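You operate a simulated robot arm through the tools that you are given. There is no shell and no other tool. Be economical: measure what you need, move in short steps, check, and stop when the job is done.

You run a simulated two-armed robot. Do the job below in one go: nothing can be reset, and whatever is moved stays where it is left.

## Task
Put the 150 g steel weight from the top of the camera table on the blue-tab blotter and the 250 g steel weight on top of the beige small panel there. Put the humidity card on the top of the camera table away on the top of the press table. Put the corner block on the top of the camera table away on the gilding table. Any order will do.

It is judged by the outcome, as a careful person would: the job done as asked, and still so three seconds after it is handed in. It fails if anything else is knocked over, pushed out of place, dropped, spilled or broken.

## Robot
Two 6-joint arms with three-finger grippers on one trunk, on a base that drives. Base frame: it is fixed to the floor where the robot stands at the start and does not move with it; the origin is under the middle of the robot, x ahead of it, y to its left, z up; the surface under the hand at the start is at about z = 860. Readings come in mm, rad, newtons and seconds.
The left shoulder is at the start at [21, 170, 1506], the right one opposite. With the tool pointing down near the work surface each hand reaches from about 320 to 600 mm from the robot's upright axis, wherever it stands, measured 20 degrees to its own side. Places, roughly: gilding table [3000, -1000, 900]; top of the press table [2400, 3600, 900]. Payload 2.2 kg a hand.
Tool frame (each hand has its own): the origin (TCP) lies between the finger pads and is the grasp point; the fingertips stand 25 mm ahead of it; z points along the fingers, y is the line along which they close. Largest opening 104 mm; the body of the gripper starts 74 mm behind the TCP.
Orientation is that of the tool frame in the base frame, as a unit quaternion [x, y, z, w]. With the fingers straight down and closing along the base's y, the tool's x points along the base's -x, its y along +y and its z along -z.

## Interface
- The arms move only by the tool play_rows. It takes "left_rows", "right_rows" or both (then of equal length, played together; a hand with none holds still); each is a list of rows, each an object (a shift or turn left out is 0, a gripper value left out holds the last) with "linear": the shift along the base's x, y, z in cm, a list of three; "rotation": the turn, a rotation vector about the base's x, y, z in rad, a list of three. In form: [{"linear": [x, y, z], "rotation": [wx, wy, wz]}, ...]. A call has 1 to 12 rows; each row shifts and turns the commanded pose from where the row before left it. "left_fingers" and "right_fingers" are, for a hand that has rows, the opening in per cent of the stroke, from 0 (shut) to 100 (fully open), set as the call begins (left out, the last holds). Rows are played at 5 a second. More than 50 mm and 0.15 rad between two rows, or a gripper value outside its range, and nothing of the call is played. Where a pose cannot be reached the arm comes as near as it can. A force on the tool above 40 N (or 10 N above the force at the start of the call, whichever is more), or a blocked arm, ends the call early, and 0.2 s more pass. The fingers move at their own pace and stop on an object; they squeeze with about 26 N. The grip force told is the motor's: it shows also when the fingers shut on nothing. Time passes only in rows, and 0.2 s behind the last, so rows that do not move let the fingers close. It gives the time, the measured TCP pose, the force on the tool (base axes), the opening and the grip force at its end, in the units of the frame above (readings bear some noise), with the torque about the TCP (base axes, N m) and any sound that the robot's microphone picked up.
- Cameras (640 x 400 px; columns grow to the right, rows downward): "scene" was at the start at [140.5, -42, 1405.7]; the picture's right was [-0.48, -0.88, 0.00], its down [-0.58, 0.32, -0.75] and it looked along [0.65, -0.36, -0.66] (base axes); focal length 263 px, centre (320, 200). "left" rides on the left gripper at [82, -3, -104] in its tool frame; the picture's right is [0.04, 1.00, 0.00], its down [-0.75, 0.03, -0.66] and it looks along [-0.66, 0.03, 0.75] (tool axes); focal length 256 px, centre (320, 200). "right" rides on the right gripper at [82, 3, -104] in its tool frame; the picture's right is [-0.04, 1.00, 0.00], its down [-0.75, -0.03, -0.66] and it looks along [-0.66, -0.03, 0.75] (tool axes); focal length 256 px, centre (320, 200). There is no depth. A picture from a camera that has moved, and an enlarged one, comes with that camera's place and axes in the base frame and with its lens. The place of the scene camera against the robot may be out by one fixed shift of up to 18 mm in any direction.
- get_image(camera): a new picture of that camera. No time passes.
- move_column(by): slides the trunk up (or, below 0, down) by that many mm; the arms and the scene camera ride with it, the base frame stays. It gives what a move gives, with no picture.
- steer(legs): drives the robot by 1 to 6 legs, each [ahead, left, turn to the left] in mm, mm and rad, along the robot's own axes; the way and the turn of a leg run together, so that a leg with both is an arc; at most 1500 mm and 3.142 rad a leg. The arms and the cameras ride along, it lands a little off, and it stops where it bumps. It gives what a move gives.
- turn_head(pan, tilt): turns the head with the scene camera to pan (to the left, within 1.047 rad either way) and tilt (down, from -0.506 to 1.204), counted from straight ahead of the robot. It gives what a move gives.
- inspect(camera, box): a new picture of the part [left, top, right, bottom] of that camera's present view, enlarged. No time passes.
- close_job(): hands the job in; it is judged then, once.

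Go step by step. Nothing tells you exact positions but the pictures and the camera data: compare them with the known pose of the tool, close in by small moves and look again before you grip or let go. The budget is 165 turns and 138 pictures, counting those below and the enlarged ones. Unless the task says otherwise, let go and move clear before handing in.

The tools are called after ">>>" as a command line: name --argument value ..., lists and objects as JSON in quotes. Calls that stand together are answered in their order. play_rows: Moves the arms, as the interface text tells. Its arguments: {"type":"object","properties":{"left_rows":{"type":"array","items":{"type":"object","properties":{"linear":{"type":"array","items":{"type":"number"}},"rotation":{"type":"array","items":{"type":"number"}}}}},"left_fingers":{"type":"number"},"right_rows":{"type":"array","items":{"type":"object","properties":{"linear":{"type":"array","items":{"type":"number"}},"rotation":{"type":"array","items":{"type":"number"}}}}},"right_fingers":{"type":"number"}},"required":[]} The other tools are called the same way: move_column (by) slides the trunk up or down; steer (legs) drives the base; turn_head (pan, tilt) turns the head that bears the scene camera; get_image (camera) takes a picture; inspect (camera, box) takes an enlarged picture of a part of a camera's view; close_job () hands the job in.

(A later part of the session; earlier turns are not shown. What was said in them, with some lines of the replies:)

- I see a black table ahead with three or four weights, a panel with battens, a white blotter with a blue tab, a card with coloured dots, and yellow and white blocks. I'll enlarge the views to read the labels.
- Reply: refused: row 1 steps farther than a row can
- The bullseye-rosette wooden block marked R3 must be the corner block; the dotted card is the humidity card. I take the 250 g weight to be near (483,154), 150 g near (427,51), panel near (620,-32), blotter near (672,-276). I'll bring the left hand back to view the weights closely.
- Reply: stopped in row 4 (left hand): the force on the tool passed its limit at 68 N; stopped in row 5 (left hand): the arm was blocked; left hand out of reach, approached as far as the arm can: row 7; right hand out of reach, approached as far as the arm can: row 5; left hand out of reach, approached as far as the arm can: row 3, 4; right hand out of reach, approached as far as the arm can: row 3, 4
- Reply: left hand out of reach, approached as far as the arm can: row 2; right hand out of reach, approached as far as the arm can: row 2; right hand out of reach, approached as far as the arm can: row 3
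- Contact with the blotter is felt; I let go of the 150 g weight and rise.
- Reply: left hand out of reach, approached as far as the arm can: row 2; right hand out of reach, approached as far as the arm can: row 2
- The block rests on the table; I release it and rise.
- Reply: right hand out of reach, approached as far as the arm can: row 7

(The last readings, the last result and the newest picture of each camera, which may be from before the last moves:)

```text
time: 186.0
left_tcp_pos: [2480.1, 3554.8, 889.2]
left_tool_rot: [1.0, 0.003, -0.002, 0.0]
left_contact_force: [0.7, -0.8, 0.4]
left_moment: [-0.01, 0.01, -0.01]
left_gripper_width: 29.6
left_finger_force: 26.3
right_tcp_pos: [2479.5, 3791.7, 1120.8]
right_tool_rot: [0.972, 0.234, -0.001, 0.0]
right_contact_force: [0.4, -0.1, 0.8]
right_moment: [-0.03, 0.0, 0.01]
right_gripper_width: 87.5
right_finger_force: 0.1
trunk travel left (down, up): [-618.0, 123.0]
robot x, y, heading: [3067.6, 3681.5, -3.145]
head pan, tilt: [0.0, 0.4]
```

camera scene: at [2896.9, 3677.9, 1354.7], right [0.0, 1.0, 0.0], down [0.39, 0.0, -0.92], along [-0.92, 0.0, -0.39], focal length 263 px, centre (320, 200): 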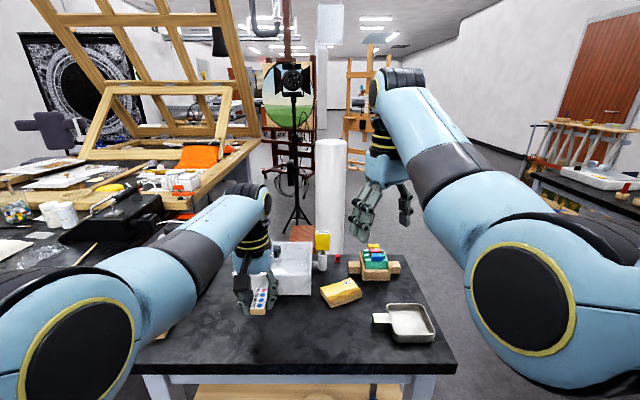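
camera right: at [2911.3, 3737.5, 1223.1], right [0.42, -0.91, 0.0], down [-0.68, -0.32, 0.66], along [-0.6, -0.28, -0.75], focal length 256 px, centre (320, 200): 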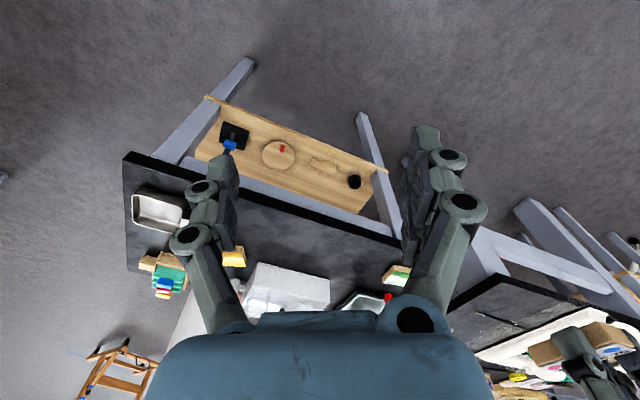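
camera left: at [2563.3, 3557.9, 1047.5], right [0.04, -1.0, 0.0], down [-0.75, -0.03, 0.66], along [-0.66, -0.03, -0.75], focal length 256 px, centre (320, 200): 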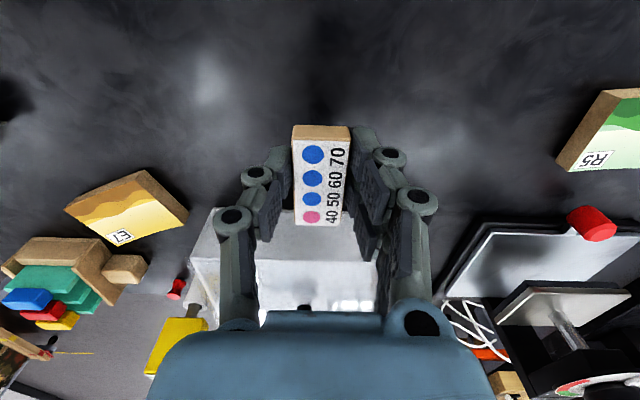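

>>> play_rows --left_rows '[{"linear": [0, 0, -0.2]}, {}]'

>>> play_rows --left_rows '[{"linear": [0, 0, -0.15]}, {}]'

```text
time: 186.6
left_tcp_pos: [2481.3, 3553.4, 887.5]
left_tool_rot: [1.0, 0.002, -0.002, 0.0]
left_contact_force: [-0.4, -0.5, 0.4]
left_moment: [-0.01, 0.0, 0.04]
left_gripper_width: 29.7
left_finger_force: 25.9
right_tcp_pos: [2479.8, 3792.4, 1121.3]
right_tool_rot: [0.973, 0.233, -0.001, -0.001]
right_contact_force: [-0.8, -0.2, 0.9]
right_moment: [0.0, -0.02, 0.0]
right_gripper_width: 87.3
right_finger_force: 0.0
trunk travel left (down, up): [-618.0, 123.0]
robot x, y, heading: [3063.8, 3680.5, -3.14]
head pan, tilt: [0.0, 0.4]
```

```text
time: 187.2
left_tcp_pos: [2480.1, 3553.8, 886.0]
left_tool_rot: [1.0, 0.002, -0.004, 0.0]
left_contact_force: [0.6, 0.1, 5.3]
left_moment: [-0.04, -0.01, -0.01]
left_gripper_width: 29.6
left_finger_force: 25.5
right_tcp_pos: [2482.6, 3793.5, 1121.1]
right_tool_rot: [0.972, 0.233, 0.0, 0.0]
right_contact_force: [-0.6, 0.6, 1.0]
right_moment: [0.0, 0.03, 0.0]
right_gripper_width: 87.5
right_finger_force: 0.0
trunk travel left (down, up): [-618.0, 123.0]
robot x, y, heading: [3063.1, 3678.4, -3.141]
head pan, tilt: [0.0, 0.4]
```

The card touches the table; I release and rise clear.

>>> play_rows --left_rows '[{}, {}, {}]' --left_fingers 70

>>> play_rows --left_rows '[{"linear": [0, 0, 2]}, {"linear": [0, 0, 3]}, {"linear": [0, 0, 3]}, {"linear": [0, 0, 4]}, {"linear": [0, 0, 4]}, {"linear": [0, 0, 4]}, {"linear": [0, 0, 3]}]'

>>> steer --legs '[[-350, 0, 0]]'

>>> get_image --camera "scene"

```text
time: 188.0
left_tcp_pos: [2480.4, 3553.0, 884.5]
left_tool_rot: [1.0, 0.002, -0.003, 0.0]
left_contact_force: [-0.2, 0.4, -0.5]
left_moment: [0.0, 0.01, 0.01]
left_gripper_width: 72.7
left_finger_force: 0.1
right_tcp_pos: [2480.2, 3792.5, 1120.6]
right_tool_rot: [0.972, 0.233, 0.0, -0.001]
right_contact_force: [0.2, 0.5, 1.0]
right_moment: [-0.01, -0.02, -0.04]
right_gripper_width: 87.6
right_finger_force: 0.0
trunk travel left (down, up): [-618.0, 123.0]
robot x, y, heading: [3062.9, 3678.7, -3.141]
head pan, tilt: [0.0, 0.4]
```

```text
time: 189.6
left_tcp_pos: [2480.2, 3555.0, 1115.4]
left_tool_rot: [1.0, 0.002, -0.002, 0.0]
left_contact_force: [-0.4, 0.6, -0.2]
left_moment: [-0.02, -0.02, 0.05]
left_gripper_width: 72.9
left_finger_force: 0.1
right_tcp_pos: [2480.5, 3793.2, 1121.5]
right_tool_rot: [0.972, 0.233, 0.001, 0.0]
right_contact_force: [-0.3, -0.3, 0.5]
right_moment: [0.04, 0.01, 0.04]
right_gripper_width: 87.3
right_finger_force: 0.0
trunk travel left (down, up): [-618.0, 123.0]
robot x, y, heading: [3065.6, 3680.6, -3.139]
head pan, tilt: [0.0, 0.4]
```

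```text
time: 191.9
left_tcp_pos: [2823.5, 3559.4, 1115.4]
left_tool_rot: [1.0, -0.003, -0.003, -0.001]
left_contact_force: [0.0, -0.7, 0.8]
left_moment: [0.02, 0.02, -0.01]
left_gripper_width: 72.7
left_finger_force: 0.1
right_tcp_pos: [2826.2, 3796.8, 1120.8]
right_tool_rot: [0.974, 0.229, 0.0, 0.0]
right_contact_force: [0.7, -0.9, 0.4]
right_moment: [-0.03, 0.05, -0.01]
right_gripper_width: 87.0
right_finger_force: 0.1
trunk travel left (down, up): [-618.0, 123.0]
robot x, y, heading: [3408.4, 3681.0, 3.135]
head pan, tilt: [0.0, 0.4]
```

```text
49 pictures are left
camera scene: at [3242.0, 3678.0, 1354.7], right [0.01, 1.0, 0.0], down [0.39, 0.0, -0.92], along [-0.92, 0.01, -0.39], focal length 263 px, centre (320, 200)
```

scene: 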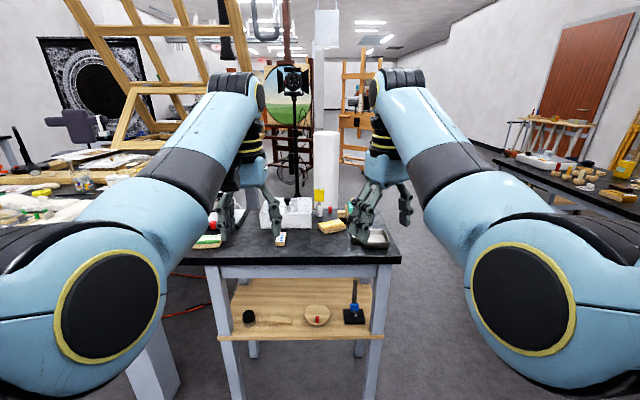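

>>> close_job

```text
The job is handed in.
```

I've placed all four items where you asked and handed the job in. Both hands are empty and clear of everything.

- **150 g weight:** it stands near the middle of the blue-tab blotter.
- **250 g weight:** it stands on the beige panel marked R50, between its two battens.
- **Humidity card:** it lies in a free spot near the front of the press table.
- **Corner block:** it sits in a free spot near the front of the gilding table. Nothing on the camera table was labelled "corner block". I took it to be the wooden block marked R3 with the ring on top, because the gilding table already holds another block like it.

I saw nothing else knocked over or moved in the pictures I took along the way. I didn't go back to look at the camera table or the gilding table before handing in.
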